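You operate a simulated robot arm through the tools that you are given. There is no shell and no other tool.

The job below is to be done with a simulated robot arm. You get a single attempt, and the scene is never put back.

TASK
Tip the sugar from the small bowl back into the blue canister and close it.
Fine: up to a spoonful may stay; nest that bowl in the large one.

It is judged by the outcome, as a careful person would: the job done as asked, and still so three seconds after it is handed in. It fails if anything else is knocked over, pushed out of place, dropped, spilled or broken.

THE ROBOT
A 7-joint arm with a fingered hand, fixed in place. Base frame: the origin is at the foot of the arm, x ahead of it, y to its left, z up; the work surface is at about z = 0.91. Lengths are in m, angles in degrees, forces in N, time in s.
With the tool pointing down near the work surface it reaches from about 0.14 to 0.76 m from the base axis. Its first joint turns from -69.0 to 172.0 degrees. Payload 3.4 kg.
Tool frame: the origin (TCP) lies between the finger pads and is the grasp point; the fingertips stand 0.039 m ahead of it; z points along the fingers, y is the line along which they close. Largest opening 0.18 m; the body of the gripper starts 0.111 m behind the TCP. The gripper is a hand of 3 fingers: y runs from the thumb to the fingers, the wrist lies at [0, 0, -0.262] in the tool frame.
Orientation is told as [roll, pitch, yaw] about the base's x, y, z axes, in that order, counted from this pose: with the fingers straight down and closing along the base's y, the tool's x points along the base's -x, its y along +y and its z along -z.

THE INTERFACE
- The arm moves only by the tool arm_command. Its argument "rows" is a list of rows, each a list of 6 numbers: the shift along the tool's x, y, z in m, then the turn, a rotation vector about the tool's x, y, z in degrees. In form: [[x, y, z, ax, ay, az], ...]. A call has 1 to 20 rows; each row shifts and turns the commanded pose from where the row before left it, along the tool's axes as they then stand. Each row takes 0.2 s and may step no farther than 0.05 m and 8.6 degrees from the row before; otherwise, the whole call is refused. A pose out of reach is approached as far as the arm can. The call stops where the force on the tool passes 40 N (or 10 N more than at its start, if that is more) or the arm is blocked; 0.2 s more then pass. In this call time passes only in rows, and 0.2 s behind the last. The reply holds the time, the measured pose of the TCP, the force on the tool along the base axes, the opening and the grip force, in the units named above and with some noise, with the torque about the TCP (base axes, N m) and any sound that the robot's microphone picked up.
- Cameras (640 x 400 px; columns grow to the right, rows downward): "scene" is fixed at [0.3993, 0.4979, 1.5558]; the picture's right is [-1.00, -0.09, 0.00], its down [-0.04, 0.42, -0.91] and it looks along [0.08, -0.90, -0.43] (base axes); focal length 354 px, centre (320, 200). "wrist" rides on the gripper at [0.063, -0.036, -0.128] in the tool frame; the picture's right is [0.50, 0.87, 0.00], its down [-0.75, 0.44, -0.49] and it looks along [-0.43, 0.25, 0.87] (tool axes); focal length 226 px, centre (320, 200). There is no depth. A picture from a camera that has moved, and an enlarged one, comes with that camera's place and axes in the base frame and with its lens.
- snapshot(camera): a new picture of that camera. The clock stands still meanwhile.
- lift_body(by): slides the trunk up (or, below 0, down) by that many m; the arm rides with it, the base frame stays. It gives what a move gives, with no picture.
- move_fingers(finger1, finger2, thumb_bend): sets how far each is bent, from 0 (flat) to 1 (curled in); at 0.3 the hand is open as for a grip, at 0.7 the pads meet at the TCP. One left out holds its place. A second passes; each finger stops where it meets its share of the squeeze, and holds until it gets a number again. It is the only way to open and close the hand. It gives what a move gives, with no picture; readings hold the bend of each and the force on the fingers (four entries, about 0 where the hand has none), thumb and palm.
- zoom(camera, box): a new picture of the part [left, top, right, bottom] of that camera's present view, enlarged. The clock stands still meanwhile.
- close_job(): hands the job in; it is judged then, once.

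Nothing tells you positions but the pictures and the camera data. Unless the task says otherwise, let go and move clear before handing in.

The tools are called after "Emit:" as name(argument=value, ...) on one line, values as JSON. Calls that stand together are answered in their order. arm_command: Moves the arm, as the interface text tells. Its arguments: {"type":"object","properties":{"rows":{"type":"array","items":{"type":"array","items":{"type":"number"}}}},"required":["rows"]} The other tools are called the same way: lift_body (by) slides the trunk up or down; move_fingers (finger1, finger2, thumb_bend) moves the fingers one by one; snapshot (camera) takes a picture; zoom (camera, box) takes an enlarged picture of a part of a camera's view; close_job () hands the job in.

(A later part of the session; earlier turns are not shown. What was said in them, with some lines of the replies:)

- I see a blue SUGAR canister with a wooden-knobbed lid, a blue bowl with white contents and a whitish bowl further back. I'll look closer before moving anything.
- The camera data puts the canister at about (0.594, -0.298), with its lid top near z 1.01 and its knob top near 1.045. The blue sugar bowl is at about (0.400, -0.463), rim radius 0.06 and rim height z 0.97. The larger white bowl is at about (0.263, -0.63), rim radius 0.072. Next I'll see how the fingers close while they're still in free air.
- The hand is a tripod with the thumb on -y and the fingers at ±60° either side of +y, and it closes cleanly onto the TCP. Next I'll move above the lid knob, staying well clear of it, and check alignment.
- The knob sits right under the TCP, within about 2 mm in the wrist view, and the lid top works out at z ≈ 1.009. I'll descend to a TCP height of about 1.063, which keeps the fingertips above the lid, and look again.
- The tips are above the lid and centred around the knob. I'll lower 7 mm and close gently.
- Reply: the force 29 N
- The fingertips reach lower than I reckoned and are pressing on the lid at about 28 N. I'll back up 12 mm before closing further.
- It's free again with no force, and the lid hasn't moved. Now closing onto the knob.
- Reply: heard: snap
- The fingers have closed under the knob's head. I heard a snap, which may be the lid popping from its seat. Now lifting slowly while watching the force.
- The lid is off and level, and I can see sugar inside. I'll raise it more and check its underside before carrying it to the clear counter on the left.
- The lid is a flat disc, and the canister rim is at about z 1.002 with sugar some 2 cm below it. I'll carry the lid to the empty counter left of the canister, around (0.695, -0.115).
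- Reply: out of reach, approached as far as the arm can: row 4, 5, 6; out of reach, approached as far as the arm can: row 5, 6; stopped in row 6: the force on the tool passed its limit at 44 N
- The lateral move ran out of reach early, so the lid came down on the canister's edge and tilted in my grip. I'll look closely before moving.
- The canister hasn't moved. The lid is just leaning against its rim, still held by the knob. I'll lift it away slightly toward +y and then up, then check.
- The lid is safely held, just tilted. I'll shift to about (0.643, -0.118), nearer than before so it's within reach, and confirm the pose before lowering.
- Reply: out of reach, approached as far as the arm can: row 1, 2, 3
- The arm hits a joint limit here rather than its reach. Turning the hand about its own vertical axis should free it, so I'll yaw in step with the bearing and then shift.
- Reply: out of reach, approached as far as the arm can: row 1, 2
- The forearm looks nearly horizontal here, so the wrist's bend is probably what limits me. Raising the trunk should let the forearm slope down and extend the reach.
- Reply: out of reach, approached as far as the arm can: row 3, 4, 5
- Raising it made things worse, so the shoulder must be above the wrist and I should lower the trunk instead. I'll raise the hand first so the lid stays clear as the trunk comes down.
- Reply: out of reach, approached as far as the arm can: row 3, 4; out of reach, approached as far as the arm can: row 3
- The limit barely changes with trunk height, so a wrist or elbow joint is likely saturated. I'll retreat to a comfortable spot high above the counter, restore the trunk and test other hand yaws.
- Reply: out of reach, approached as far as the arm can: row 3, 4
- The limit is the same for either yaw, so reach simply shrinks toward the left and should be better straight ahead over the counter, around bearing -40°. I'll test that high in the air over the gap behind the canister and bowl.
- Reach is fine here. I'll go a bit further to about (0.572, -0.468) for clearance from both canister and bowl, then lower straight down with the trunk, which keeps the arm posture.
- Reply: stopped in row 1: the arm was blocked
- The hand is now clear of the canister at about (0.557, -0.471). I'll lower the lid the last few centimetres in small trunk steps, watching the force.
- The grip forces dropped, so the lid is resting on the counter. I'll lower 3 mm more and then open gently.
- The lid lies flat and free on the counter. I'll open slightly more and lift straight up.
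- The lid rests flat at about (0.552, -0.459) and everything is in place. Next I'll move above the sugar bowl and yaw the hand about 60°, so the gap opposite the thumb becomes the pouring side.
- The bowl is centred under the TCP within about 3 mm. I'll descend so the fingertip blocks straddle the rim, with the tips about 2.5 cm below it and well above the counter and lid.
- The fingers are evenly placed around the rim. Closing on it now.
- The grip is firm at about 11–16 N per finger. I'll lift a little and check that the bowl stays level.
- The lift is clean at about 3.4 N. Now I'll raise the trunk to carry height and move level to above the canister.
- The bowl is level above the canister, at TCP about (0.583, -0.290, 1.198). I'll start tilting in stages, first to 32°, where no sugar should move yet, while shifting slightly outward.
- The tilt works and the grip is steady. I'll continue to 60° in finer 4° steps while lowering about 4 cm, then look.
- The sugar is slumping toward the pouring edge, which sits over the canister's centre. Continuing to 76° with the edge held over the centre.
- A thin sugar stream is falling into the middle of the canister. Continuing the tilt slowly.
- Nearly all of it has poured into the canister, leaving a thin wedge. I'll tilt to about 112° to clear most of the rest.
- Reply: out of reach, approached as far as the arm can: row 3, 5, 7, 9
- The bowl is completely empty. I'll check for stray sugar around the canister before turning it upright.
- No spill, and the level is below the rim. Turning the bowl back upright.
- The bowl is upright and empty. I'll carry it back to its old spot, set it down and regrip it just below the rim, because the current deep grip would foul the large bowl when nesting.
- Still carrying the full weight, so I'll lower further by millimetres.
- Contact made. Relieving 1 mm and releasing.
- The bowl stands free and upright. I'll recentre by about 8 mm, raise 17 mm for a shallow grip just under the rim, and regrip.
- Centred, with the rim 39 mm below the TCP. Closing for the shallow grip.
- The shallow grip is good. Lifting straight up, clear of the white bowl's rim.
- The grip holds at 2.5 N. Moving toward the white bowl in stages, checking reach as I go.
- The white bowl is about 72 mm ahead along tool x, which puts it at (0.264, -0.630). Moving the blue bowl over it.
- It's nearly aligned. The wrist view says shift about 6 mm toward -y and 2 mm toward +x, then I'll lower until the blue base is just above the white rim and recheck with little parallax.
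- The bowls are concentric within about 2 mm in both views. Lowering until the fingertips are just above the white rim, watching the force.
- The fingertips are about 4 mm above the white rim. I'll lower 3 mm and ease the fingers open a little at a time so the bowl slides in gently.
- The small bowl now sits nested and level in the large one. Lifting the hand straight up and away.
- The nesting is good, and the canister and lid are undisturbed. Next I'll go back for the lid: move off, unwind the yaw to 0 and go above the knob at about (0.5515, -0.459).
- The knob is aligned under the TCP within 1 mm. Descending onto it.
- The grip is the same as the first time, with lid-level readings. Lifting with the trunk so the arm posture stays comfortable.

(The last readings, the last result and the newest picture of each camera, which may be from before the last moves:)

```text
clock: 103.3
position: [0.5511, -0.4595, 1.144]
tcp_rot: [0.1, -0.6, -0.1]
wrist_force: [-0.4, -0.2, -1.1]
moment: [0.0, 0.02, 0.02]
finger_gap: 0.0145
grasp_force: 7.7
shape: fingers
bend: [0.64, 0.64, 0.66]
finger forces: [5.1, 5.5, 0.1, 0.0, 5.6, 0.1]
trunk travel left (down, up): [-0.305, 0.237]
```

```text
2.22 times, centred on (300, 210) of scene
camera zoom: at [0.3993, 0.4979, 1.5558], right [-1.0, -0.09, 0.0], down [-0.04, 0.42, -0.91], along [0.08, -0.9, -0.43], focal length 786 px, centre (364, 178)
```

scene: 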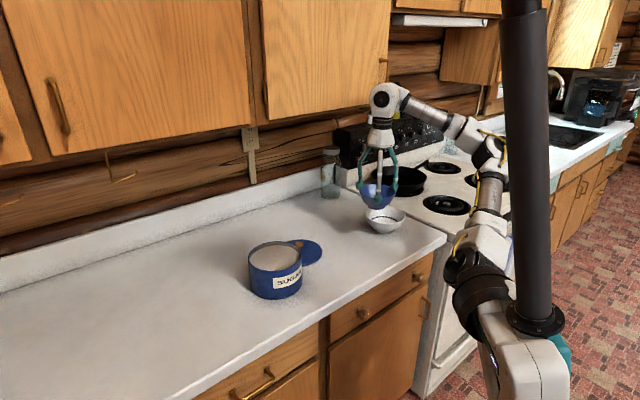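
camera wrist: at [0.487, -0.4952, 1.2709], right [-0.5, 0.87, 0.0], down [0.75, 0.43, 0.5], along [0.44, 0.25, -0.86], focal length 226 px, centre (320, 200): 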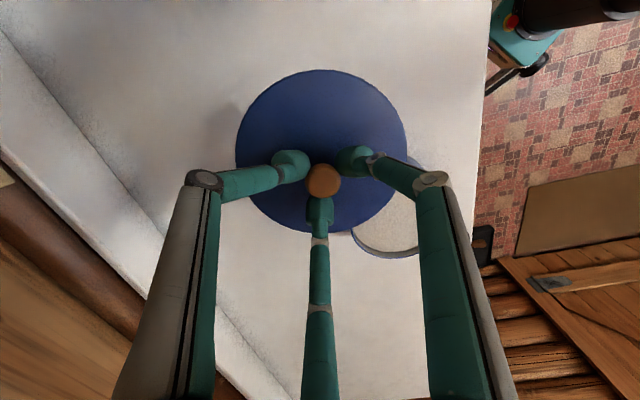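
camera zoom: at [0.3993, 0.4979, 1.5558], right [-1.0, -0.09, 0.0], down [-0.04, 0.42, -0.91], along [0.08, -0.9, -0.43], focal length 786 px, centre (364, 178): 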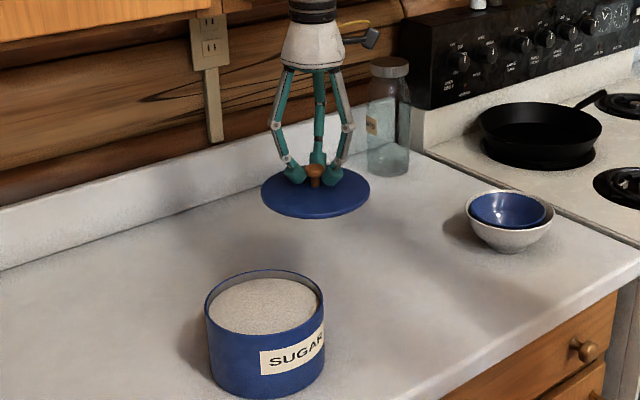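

The lid is level in the grip. Before placing it I'll zoom with the same box as at the start, to check that the canister hasn't shifted.

Emit:
zoom(camera="scene", box=[230, 180, 430, 305])

Emit:
zoom(camera="scene", box=[235, 230, 315, 305])

```text
3.20 times, centred on (330, 242) of scene
camera zoom: at [0.3993, 0.4979, 1.5558], right [-1.0, -0.09, 0.0], down [-0.04, 0.42, -0.91], along [0.08, -0.9, -0.43], focal length 1131 px, centre (288, 64)
```

zoom: 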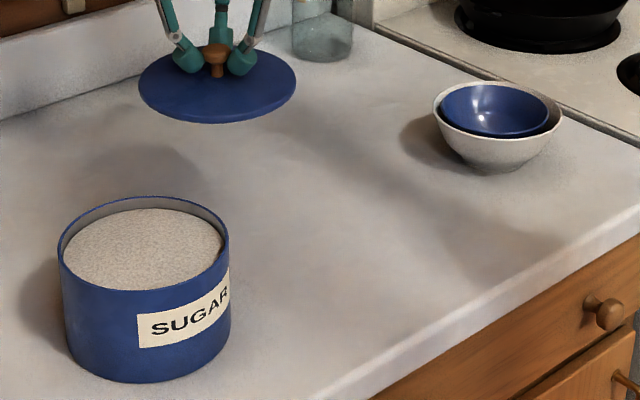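

```text
5.33 times, centred on (275, 268) of scene
camera zoom: at [0.3993, 0.4979, 1.5558], right [-1.0, -0.09, 0.0], down [-0.04, 0.42, -0.91], along [0.08, -0.9, -0.43], focal length 1885 px, centre (560, -160)
```

zoom: 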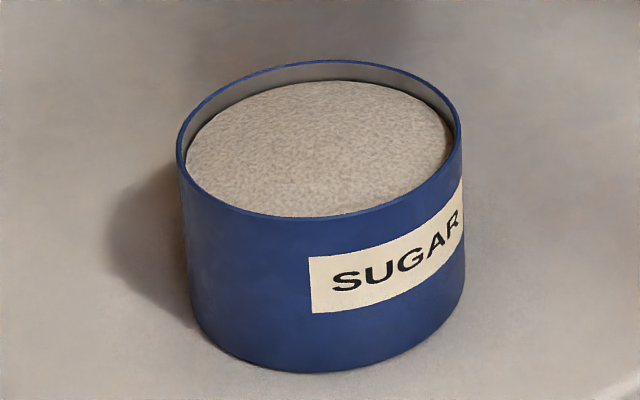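

The canister is exactly where it started. Moving the lid above it.

Emit:
arm_command(rows=[[-0.0084, 0.0325, 0, 0, 0, 0], [-0.0084, 0.0325, 0, 0, 0, 0], [-0.0084, 0.0325, 0, 0, 0, 0], [-0.0084, 0.0325, 0, 0, 0, 0], [-0.0084, 0.0325, 0, 0, 0, 0], [0, 0, 0, 0, 0, 0], [0, 0, 0, 0, 0, 0]])

Emit:
arm_command(rows=[[0, 0, 0, 0, 0, 0]])

Emit:
snapshot(camera="wrist")

Emit:
zoom(camera="scene", box=[220, 200, 332, 305])

```text
clock: 104.9
position: [0.5948, -0.2987, 1.1407]
tcp_rot: [0.4, -0.4, -0.1]
wrist_force: [0.4, -0.6, -0.3]
moment: [0.01, 0.02, 0.04]
finger_gap: 0.0145
grasp_force: 8.3
shape: fingers
bend: [0.64, 0.64, 0.66]
finger forces: [5.1, 5.5, 0.1, 0.1, 5.6, 0.0]
trunk travel left (down, up): [-0.305, 0.237]
```

```text
clock: 105.3
position: [0.594, -0.2997, 1.1425]
tcp_rot: [0.3, -0.4, -0.1]
wrist_force: [-0.2, 0.9, -0.4]
moment: [-0.04, 0.01, -0.03]
finger_gap: 0.0145
grasp_force: 8.3
shape: fingers
bend: [0.64, 0.64, 0.66]
finger forces: [5.1, 5.5, 0.0, 0.1, 5.6, 0.1]
trunk travel left (down, up): [-0.305, 0.237]
```

```text
taken
camera wrist: at [0.5306, -0.3351, 1.2684], right [-0.5, 0.87, 0.0], down [0.75, 0.43, 0.5], along [0.43, 0.25, -0.87], focal length 226 px, centre (320, 200)
```

wrist: 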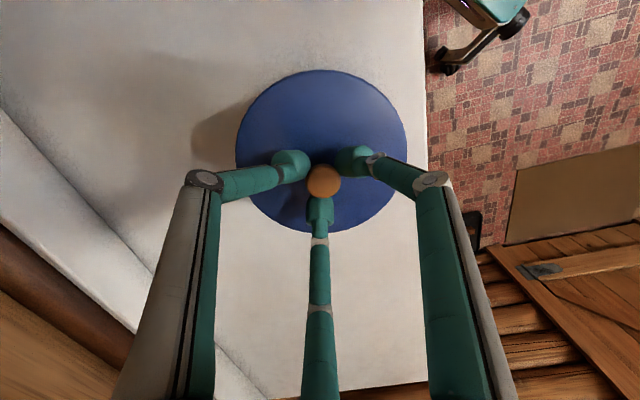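

```text
3.81 times, centred on (276, 252) of scene
camera zoom: at [0.3993, 0.4979, 1.5558], right [-1.0, -0.09, 0.0], down [-0.04, 0.42, -0.91], along [0.08, -0.9, -0.43], focal length 1346 px, centre (488, 0)
```

zoom: 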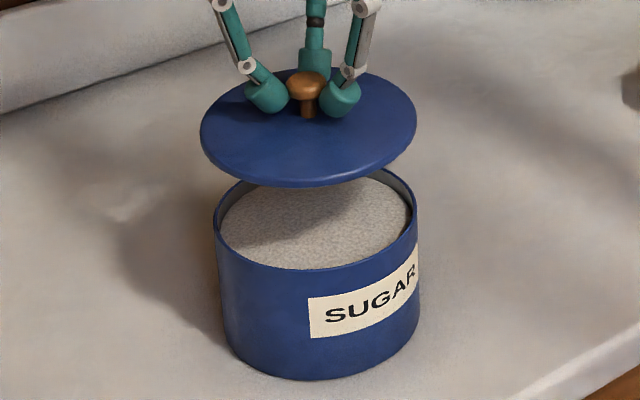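

The lid is aligned over the canister within about 2 mm. A small correction, then down to just above the rim.

Emit:
arm_command(rows=[[0.0005, 0.002, 0.015, 0, 0, 0], [0, 0, 0.015, 0, 0, 0], [0, 0, 0.015, 0, 0, 0], [0, 0, 0.008, 0, 0, 0], [0, 0, 0, 0, 0, 0]])

Emit:
zoom(camera="scene", box=[220, 200, 332, 305])

Emit:
snapshot(camera="wrist")

```text
clock: 106.5
position: [0.594, -0.2941, 1.0889]
tcp_rot: [0.3, -0.4, -0.1]
wrist_force: [0.0, -0.8, -1.0]
moment: [-0.02, -0.01, 0.02]
finger_gap: 0.0147
grasp_force: 8.1
shape: fingers
bend: [0.64, 0.64, 0.66]
finger forces: [5.0, 5.4, 0.0, 0.0, 5.6, 0.1]
trunk travel left (down, up): [-0.305, 0.237]
```

```text
3.81 times, centred on (276, 252) of scene
camera zoom: at [0.3993, 0.4979, 1.5558], right [-1.0, -0.09, 0.0], down [-0.04, 0.42, -0.91], along [0.08, -0.9, -0.43], focal length 1346 px, centre (488, 0)
```

zoom: 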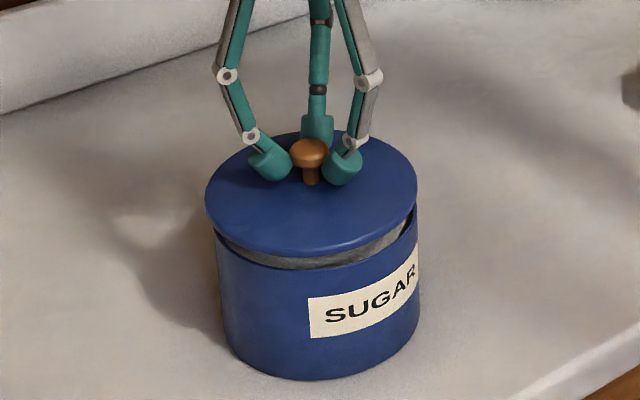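

```text
taken
camera wrist: at [0.5309, -0.3318, 1.2164], right [-0.5, 0.87, 0.0], down [0.75, 0.43, 0.5], along [0.43, 0.25, -0.87], focal length 226 px, centre (320, 200)
```

wrist: 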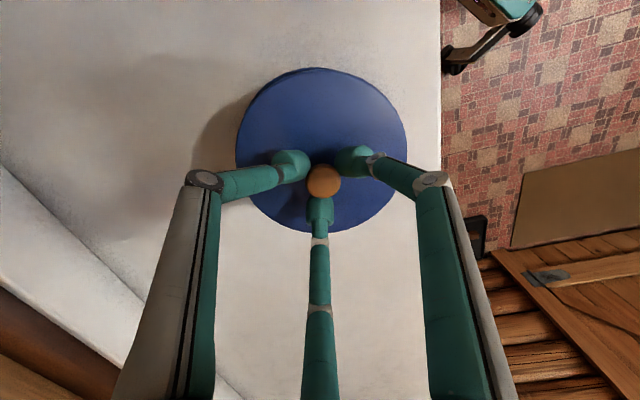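

The lid is hovering just above the rim but looks about 2 mm too far in +x and 4 mm in +y. Correcting and rechecking at high zoom.

Emit:
arm_command(rows=[[0.002, -0.004, 0.004, 0, 0, 0], [0, 0, 0, 0, 0, 0], [0, 0, 0, 0, 0, 0]])

Emit:
arm_command(rows=[[0, 0, 0, 0, 0, 0]])

Emit:
zoom(camera="scene", box=[235, 230, 315, 305])

```text
clock: 107.3
position: [0.5917, -0.2994, 1.0858]
tcp_rot: [0.2, -0.3, -0.1]
wrist_force: [0.4, -0.7, 0.4]
moment: [0.01, -0.02, 0.0]
finger_gap: 0.0145
grasp_force: 8.0
shape: fingers
bend: [0.64, 0.64, 0.66]
finger forces: [5.0, 5.6, 0.0, 0.1, 5.4, 0.0]
trunk travel left (down, up): [-0.305, 0.237]
```

```text
clock: 107.7
position: [0.5933, -0.2982, 1.0861]
tcp_rot: [0.3, -0.4, -0.1]
wrist_force: [0.2, 0.0, -0.1]
moment: [0.01, 0.01, -0.01]
finger_gap: 0.0147
grasp_force: 7.6
shape: fingers
bend: [0.64, 0.64, 0.66]
finger forces: [5.0, 5.5, 0.1, 0.0, 5.5, 0.0]
trunk travel left (down, up): [-0.305, 0.237]
```

```text
5.33 times, centred on (275, 268) of scene
camera zoom: at [0.3993, 0.4979, 1.5558], right [-1.0, -0.09, 0.0], down [-0.04, 0.42, -0.91], along [0.08, -0.9, -0.43], focal length 1885 px, centre (560, -160)
```

zoom: 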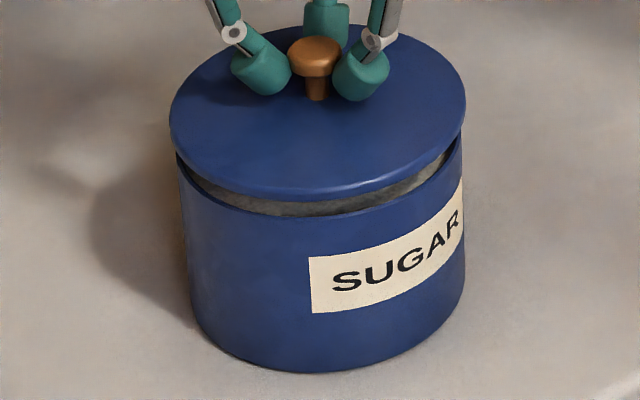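

Emit:
zoom(camera="wrist", box=[220, 90, 420, 270])

```text
2.22 times, centred on (320, 180) of wrist
camera zoom: at [0.5295, -0.3356, 1.213], right [-0.5, 0.87, 0.0], down [0.75, 0.43, 0.5], along [0.43, 0.25, -0.87], focal length 502 px, centre (320, 244)
```

zoom: 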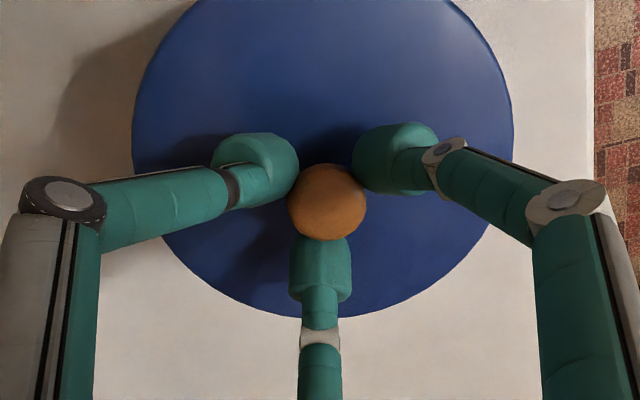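

Both views now agree within about 1–2 mm. Lowering gently onto the rim in small steps while watching the force.

Emit:
arm_command(rows=[[0, 0, 0.003, 0, 0, 0], [0, 0, 0.002, 0, 0, 0], [0, 0, 0.002, 0, 0, 0], [0, 0, 0, 0, 0, 0]])

Emit:
zoom(camera="scene", box=[235, 230, 315, 305])

```text
clock: 108.7
position: [0.5923, -0.2987, 1.0798]
tcp_rot: [0.3, -0.4, -0.1]
wrist_force: [0.1, 0.0, -1.6]
moment: [-0.01, -0.01, 0.02]
finger_gap: 0.0145
grasp_force: 8.2
shape: fingers
bend: [0.64, 0.64, 0.66]
finger forces: [5.0, 5.5, 0.0, 0.0, 5.5, 0.0]
trunk travel left (down, up): [-0.305, 0.237]
```

```text
5.33 times, centred on (275, 268) of scene
camera zoom: at [0.3993, 0.4979, 1.5558], right [-1.0, -0.09, 0.0], down [-0.04, 0.42, -0.91], along [0.08, -0.9, -0.43], focal length 1885 px, centre (560, -160)
```

zoom: 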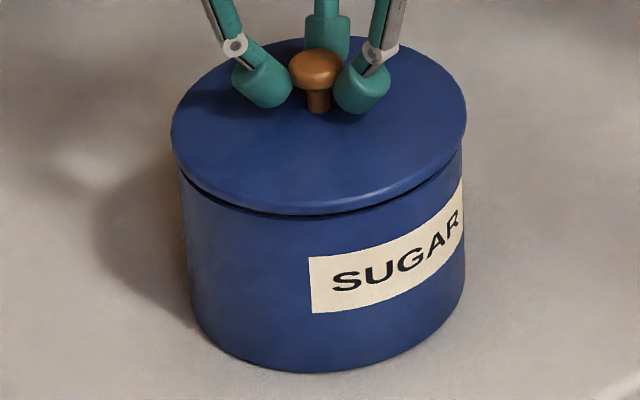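

Emit:
arm_command(rows=[[0, 0, 0.001, 0, 0, 0], [0, 0, 0.001, 0, 0, 0], [0, 0, 0.001, 0, 0, 0]])

Emit:
zoom(camera="scene", box=[235, 230, 315, 305])

```text
clock: 109.5
position: [0.5931, -0.2997, 1.0765]
tcp_rot: [0.3, -0.4, -0.1]
wrist_force: [-0.3, -0.5, -1.2]
moment: [-0.02, -0.02, -0.02]
finger_gap: 0.0146
grasp_force: 7.8
shape: fingers
bend: [0.64, 0.64, 0.66]
finger forces: [5.0, 5.5, 0.1, 0.0, 5.4, 0.1]
trunk travel left (down, up): [-0.305, 0.237]
```

```text
5.33 times, centred on (275, 268) of scene
camera zoom: at [0.3993, 0.4979, 1.5558], right [-1.0, -0.09, 0.0], down [-0.04, 0.42, -0.91], along [0.08, -0.9, -0.43], focal length 1885 px, centre (560, -160)
```

zoom: 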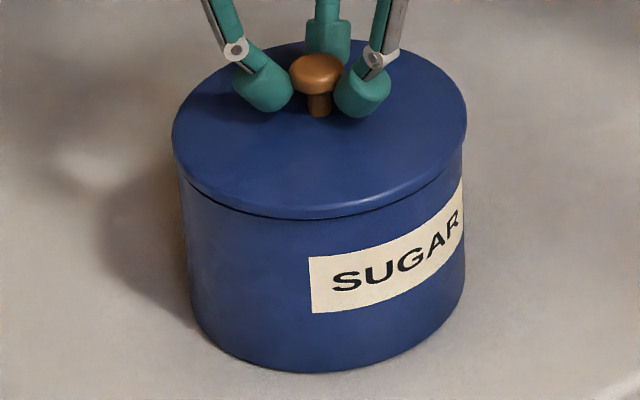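

Emit:
arm_command(rows=[[0, 0, 0.001, 0, 0, 0], [0, 0, 0.001, 0, 0, 0], [0, 0, 0.001, 0, 0, 0]])

Emit:
zoom(camera="scene", box=[235, 230, 315, 305])

```text
clock: 110.3
position: [0.5929, -0.2993, 1.074]
tcp_rot: [0.3, -0.4, -0.1]
wrist_force: [-0.6, -0.8, -0.9]
moment: [0.01, 0.01, 0.0]
finger_gap: 0.0144
grasp_force: 8.8
shape: fingers
bend: [0.64, 0.64, 0.66]
finger forces: [4.9, 5.4, 0.1, 0.0, 5.5, 0.1]
trunk travel left (down, up): [-0.305, 0.237]
```

```text
5.33 times, centred on (275, 268) of scene
camera zoom: at [0.3993, 0.4979, 1.5558], right [-1.0, -0.09, 0.0], down [-0.04, 0.42, -0.91], along [0.08, -0.9, -0.43], focal length 1885 px, centre (560, -160)
```

zoom: 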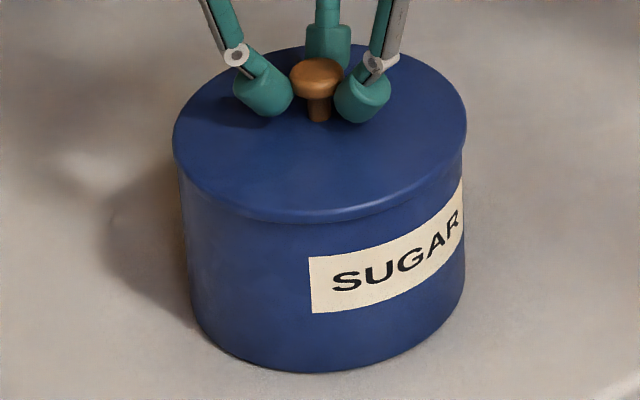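

I'll compare with the exact zoom box I used when the lid was originally seated.

Emit:
zoom(camera="scene", box=[230, 200, 326, 280])

Emit:
zoom(camera="wrist", box=[220, 90, 420, 270])

```text
5.00 times, centred on (278, 240) of scene
camera zoom: at [0.3993, 0.4979, 1.5558], right [-1.0, -0.09, 0.0], down [-0.04, 0.42, -0.91], along [0.08, -0.9, -0.43], focal length 1767 px, centre (530, 0)
```

zoom: 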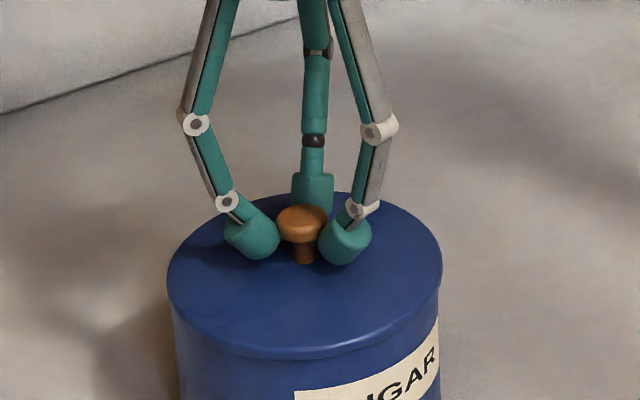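

```text
2.22 times, centred on (320, 180) of wrist
camera zoom: at [0.5292, -0.3357, 1.2002], right [-0.5, 0.87, 0.0], down [0.75, 0.43, 0.5], along [0.43, 0.25, -0.87], focal length 502 px, centre (320, 244)
```

zoom: 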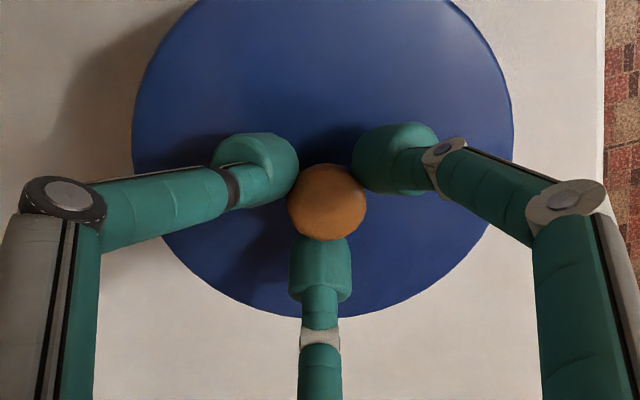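

It matches the original seated view within 1–2 pixels. I'll press down slightly to seat it.

Emit:
arm_command(rows=[[0, 0, 0.001, 0, 0, 0], [0, 0, 0.001, 0, 0, 0], [0, 0, 0, 0, 0, 0]])

```text
clock: 111.1
position: [0.5924, -0.2988, 1.0709]
tcp_rot: [0.2, -0.3, 0.0]
wrist_force: [0.0, -0.3, -0.6]
moment: [0.0, -0.03, 0.0]
finger_gap: 0.0147
grasp_force: 8.2
shape: fingers
bend: [0.64, 0.64, 0.66]
finger forces: [4.9, 5.7, 0.0, 0.1, 5.7, 0.0]
trunk travel left (down, up): [-0.305, 0.237]
```

Emit:
arm_command(rows=[[0, 0, 0.001, 0, 0, 0], [0, 0, 0.001, 0, 0, 0], [0, 0, 0, 0, 0, 0]])

Emit:
zoom(camera="scene", box=[230, 200, 326, 280])

```text
clock: 111.9
position: [0.5914, -0.2984, 1.0705]
tcp_rot: [0.3, -0.4, -0.1]
wrist_force: [1.0, -0.9, 6.5]
moment: [-0.02, -0.02, 0.02]
finger_gap: 0.0143
grasp_force: 9.5
shape: fingers
bend: [0.65, 0.65, 0.66]
finger forces: [5.8, 6.4, 0.1, 0.0, 7.1, 0.0]
trunk travel left (down, up): [-0.305, 0.237]
```

```text
5.00 times, centred on (278, 240) of scene
camera zoom: at [0.3993, 0.4979, 1.5558], right [-1.0, -0.09, 0.0], down [-0.04, 0.42, -0.91], along [0.08, -0.9, -0.43], focal length 1767 px, centre (530, 0)
```

zoom: 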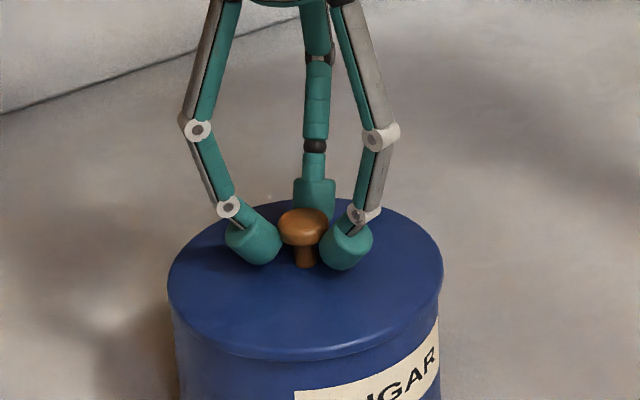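

Emit:
zoom(camera="scene", box=[240, 232, 310, 282])

Emit:
zoom(camera="wrist", box=[220, 50, 420, 250])

```text
8.00 times, centred on (275, 257) of scene
camera zoom: at [0.3993, 0.4979, 1.5558], right [-1.0, -0.09, 0.0], down [-0.04, 0.42, -0.91], along [0.08, -0.9, -0.43], focal length 2828 px, centre (680, -256)
```

zoom: 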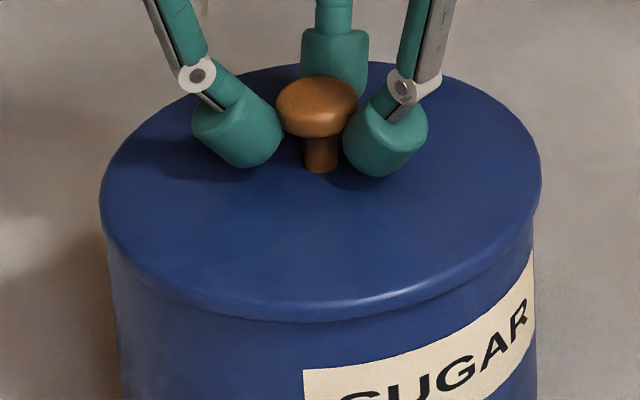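

```text
2.00 times, centred on (320, 150) of wrist
camera zoom: at [0.5282, -0.3352, 1.1968], right [-0.5, 0.87, 0.0], down [0.75, 0.43, 0.5], along [0.43, 0.25, -0.87], focal length 452 px, centre (320, 300)
```

zoom: 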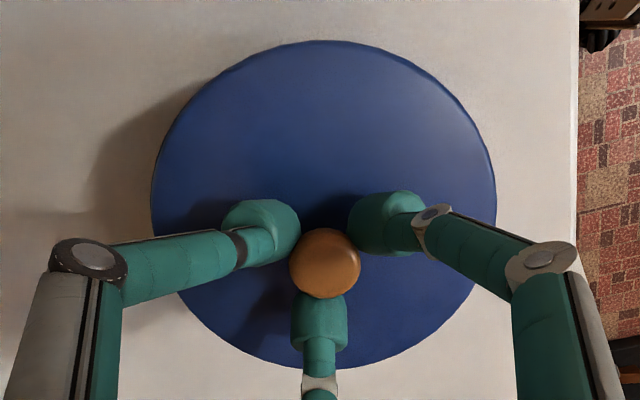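

The lid sits flush with no visible gap. I'll press a little more in case it has a snap fit.

Emit:
arm_command(rows=[[0, 0, 0.001, 0, 0, 0], [0, 0, 0.001, 0, 0, 0], [0, 0, 0, 0, 0, 0]])

Emit:
zoom(camera="scene", box=[230, 200, 326, 280])

```text
clock: 112.7
position: [0.5911, -0.2985, 1.0687]
tcp_rot: [0.2, -0.5, -0.1]
wrist_force: [0.4, -2.0, 17.7]
moment: [-0.01, -0.07, 0.03]
finger_gap: 0.0139
grasp_force: 11.2
shape: fingers
bend: [0.66, 0.66, 0.67]
finger forces: [6.7, 7.1, 0.1, 0.0, 8.3, 0.1]
trunk travel left (down, up): [-0.305, 0.237]
```

```text
5.00 times, centred on (278, 240) of scene
camera zoom: at [0.3993, 0.4979, 1.5558], right [-1.0, -0.09, 0.0], down [-0.04, 0.42, -0.91], along [0.08, -0.9, -0.43], focal length 1767 px, centre (530, 0)
```

zoom: 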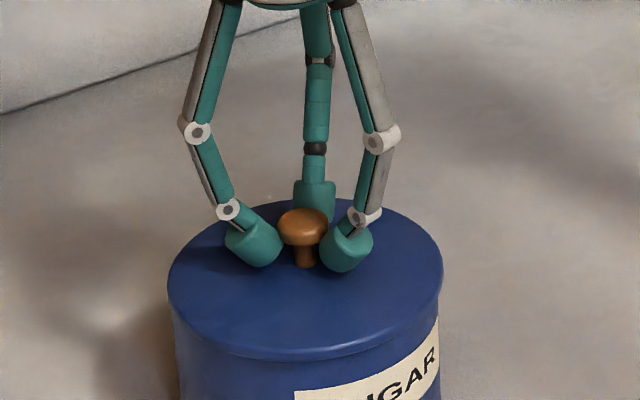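

The lid is firmly supported at the original height, but it looks about 3–4 mm toward +y of its original centre. I'll lift it a few millimetres, nudge it back and set it down again.

Emit:
arm_command(rows=[[0, 0, -0.004, 0, 0, 0], [0, 0, -0.005, 0, 0, 0], [-0.001, -0.0035, 0, 0, 0, 0], [0, 0, 0, 0, 0, 0], [0, 0, 0, 0, 0, 0]])

Emit:
zoom(camera="scene", box=[230, 200, 326, 280])

```text
clock: 113.9
position: [0.5952, -0.3037, 1.0757]
tcp_rot: [0.3, -0.5, -0.2]
wrist_force: [0.1, 0.1, 0.7]
moment: [0.0, -0.03, 0.03]
finger_gap: 0.0144
grasp_force: 7.6
shape: fingers
bend: [0.65, 0.65, 0.67]
finger forces: [5.1, 5.5, 0.1, 0.1, 5.7, 0.0]
trunk travel left (down, up): [-0.305, 0.237]
```

```text
5.00 times, centred on (278, 240) of scene
camera zoom: at [0.3993, 0.4979, 1.5558], right [-1.0, -0.09, 0.0], down [-0.04, 0.42, -0.91], along [0.08, -0.9, -0.43], focal length 1767 px, centre (530, 0)
```

zoom: 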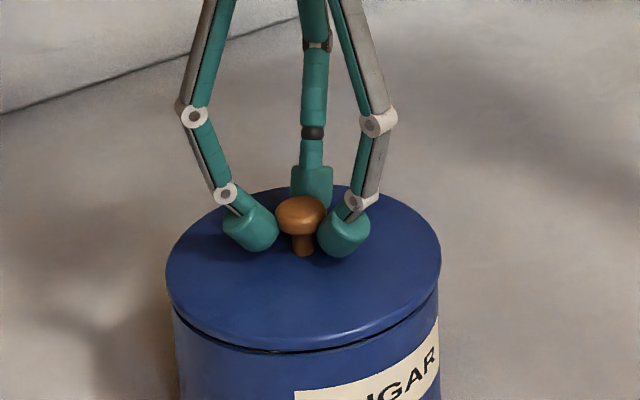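

Now it lines up with the original (left 166, right 441, and the correct rise for its height). Setting it down again.

Emit:
arm_command(rows=[[0, 0, 0.002, 0, 0, 0], [0, 0, 0.002, 0, 0, 0], [0, 0, 0.001, 0, 0, 0], [0, 0, 0.001, 0, 0, 0], [0, 0, 0, 0, 0, 0]])

Emit:
zoom(camera="scene", box=[230, 200, 326, 280])

```text
clock: 115.1
position: [0.5954, -0.3034, 1.0707]
tcp_rot: [0.4, -0.5, 0.0]
wrist_force: [0.8, -0.8, 2.2]
moment: [-0.03, -0.02, 0.04]
finger_gap: 0.0142
grasp_force: 8.3
shape: fingers
bend: [0.65, 0.65, 0.67]
finger forces: [4.8, 5.8, 0.1, 0.1, 6.4, 0.1]
trunk travel left (down, up): [-0.305, 0.237]
heard: snap
```

```text
5.00 times, centred on (278, 240) of scene
camera zoom: at [0.3993, 0.4979, 1.5558], right [-1.0, -0.09, 0.0], down [-0.04, 0.42, -0.91], along [0.08, -0.9, -0.43], focal length 1767 px, centre (530, 0)
```

zoom: 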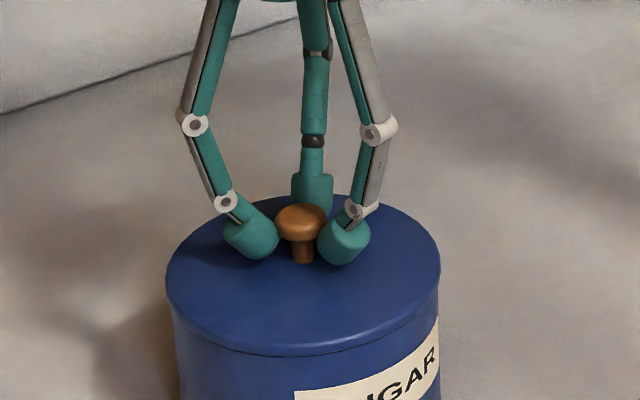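

I heard the snap, and the view matches the original seating exactly. Releasing the knob gently.

Emit:
move_fingers(finger1=0.6, finger2=0.6, thumb_bend=0.6)

Emit:
zoom(camera="scene", box=[230, 200, 326, 280])

```text
clock: 116.1
position: [0.5936, -0.3028, 1.0711]
tcp_rot: [0.3, -0.4, -0.1]
wrist_force: [-0.1, 0.0, -0.8]
moment: [0.02, 0.02, -0.02]
finger_gap: 0.0335
grasp_force: 0.0
shape: fingers
bend: [0.6, 0.6, 0.6]
finger forces: [0.1, 0.0, 0.0, 0.1, 0.0, 0.1]
trunk travel left (down, up): [-0.305, 0.237]
```

```text
5.00 times, centred on (278, 240) of scene
camera zoom: at [0.3993, 0.4979, 1.5558], right [-1.0, -0.09, 0.0], down [-0.04, 0.42, -0.91], along [0.08, -0.9, -0.43], focal length 1767 px, centre (530, 0)
```

zoom: 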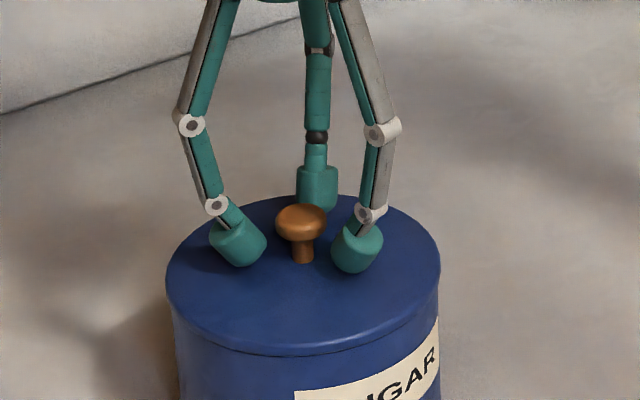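

The lid stayed in place when the fingers opened. Opening wider and lifting clear.

Emit:
move_fingers(finger1=0.48, finger2=0.48, thumb_bend=0.48)

Emit:
arm_command(rows=[[0, 0, -0.01, 0, 0, 0], [0, 0, -0.02, 0, 0, 0], [0, 0, -0.03, 0, 0, 0], [0, 0, -0.03, 0, 0, 0], [0, 0, -0.03, 0, 0, 0], [0.02, 0, -0.02, 0, 0, 0], [0.03, 0, 0, 0, 0, 0], [0.03, 0, 0, 0, 0, 0]])

Emit:
snapshot(camera="scene")

Emit:
zoom(camera="scene", box=[230, 180, 430, 305])

Emit:
snapshot(camera="wrist")

```text
clock: 117.1
position: [0.5932, -0.3027, 1.0698]
tcp_rot: [0.2, -0.4, -0.1]
wrist_force: [0.0, 0.3, 0.6]
moment: [-0.01, -0.04, 0.04]
finger_gap: 0.0804
grasp_force: 0.0
shape: fingers
bend: [0.48, 0.48, 0.48]
finger forces: [0.0, 0.0, 0.0, 0.0, 0.0, 0.1]
trunk travel left (down, up): [-0.305, 0.237]
```

```text
clock: 118.9
position: [0.5087, -0.3016, 1.2106]
tcp_rot: [0.3, -0.5, -0.1]
wrist_force: [-0.5, -0.1, -0.2]
moment: [-0.02, -0.02, -0.02]
finger_gap: 0.0805
grasp_force: 0.1
shape: fingers
bend: [0.48, 0.48, 0.48]
finger forces: [0.0, 0.1, 0.0, 0.0, 0.1, 0.1]
trunk travel left (down, up): [-0.305, 0.237]
```

```text
taken
```

scene: 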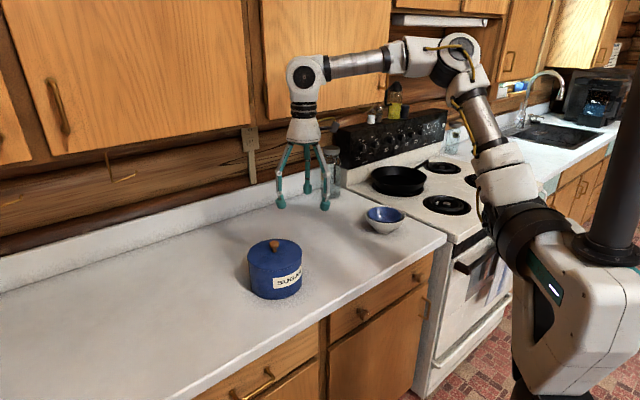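

```text
3.20 times, centred on (330, 242) of scene
camera zoom: at [0.3993, 0.4979, 1.5558], right [-1.0, -0.09, 0.0], down [-0.04, 0.42, -0.91], along [0.08, -0.9, -0.43], focal length 1131 px, centre (288, 64)
```

zoom: 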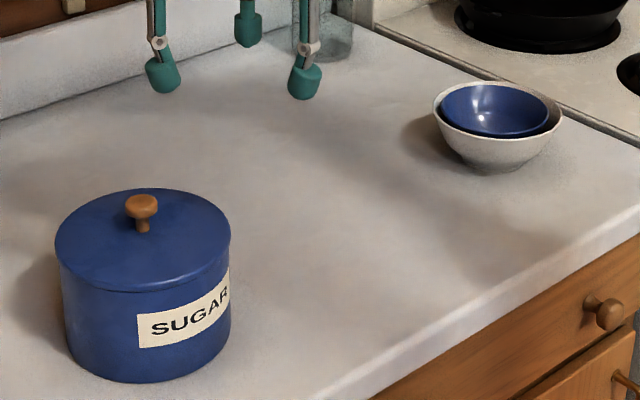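

```text
taken
camera wrist: at [0.4456, -0.3387, 1.3383], right [-0.5, 0.87, 0.0], down [0.75, 0.43, 0.5], along [0.43, 0.25, -0.86], focal length 226 px, centre (320, 200)
```

wrist: 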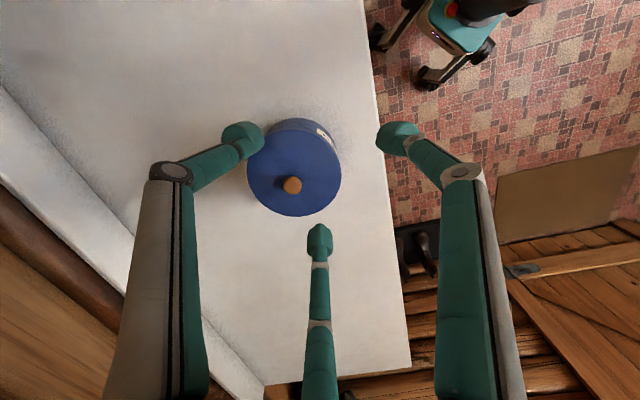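

The canister is closed exactly as it first stood, the empty small bowl is nested level in the large one, and the counter is clean. Nothing else has been disturbed and the hand is clear, so I'm handing in.

Emit:
close_job()

```text
The job is handed in.
```

The job is done and handed in. The sugar is back in the blue canister, the lid is on, and the small bowl is nested in the large one.

- **Sugar:** the small bowl looked completely empty after pouring, and I saw no sugar on the counter.
- **Canister:** the lid snapped shut and sits where it was at the start. The canister itself has not shifted.
- **Bowls:** the small bowl sits level, with its rim about even with the large one's. It dropped the last centimetre or so, because the fingertips could not fit between the two rims.
- **Lid contact:** early on I lowered the lid onto the canister's edge (44 N) when the arm ran out of reach. That tilted the lid in the grip. I saw no damage.

I let go and moved the hand clear before handing in.
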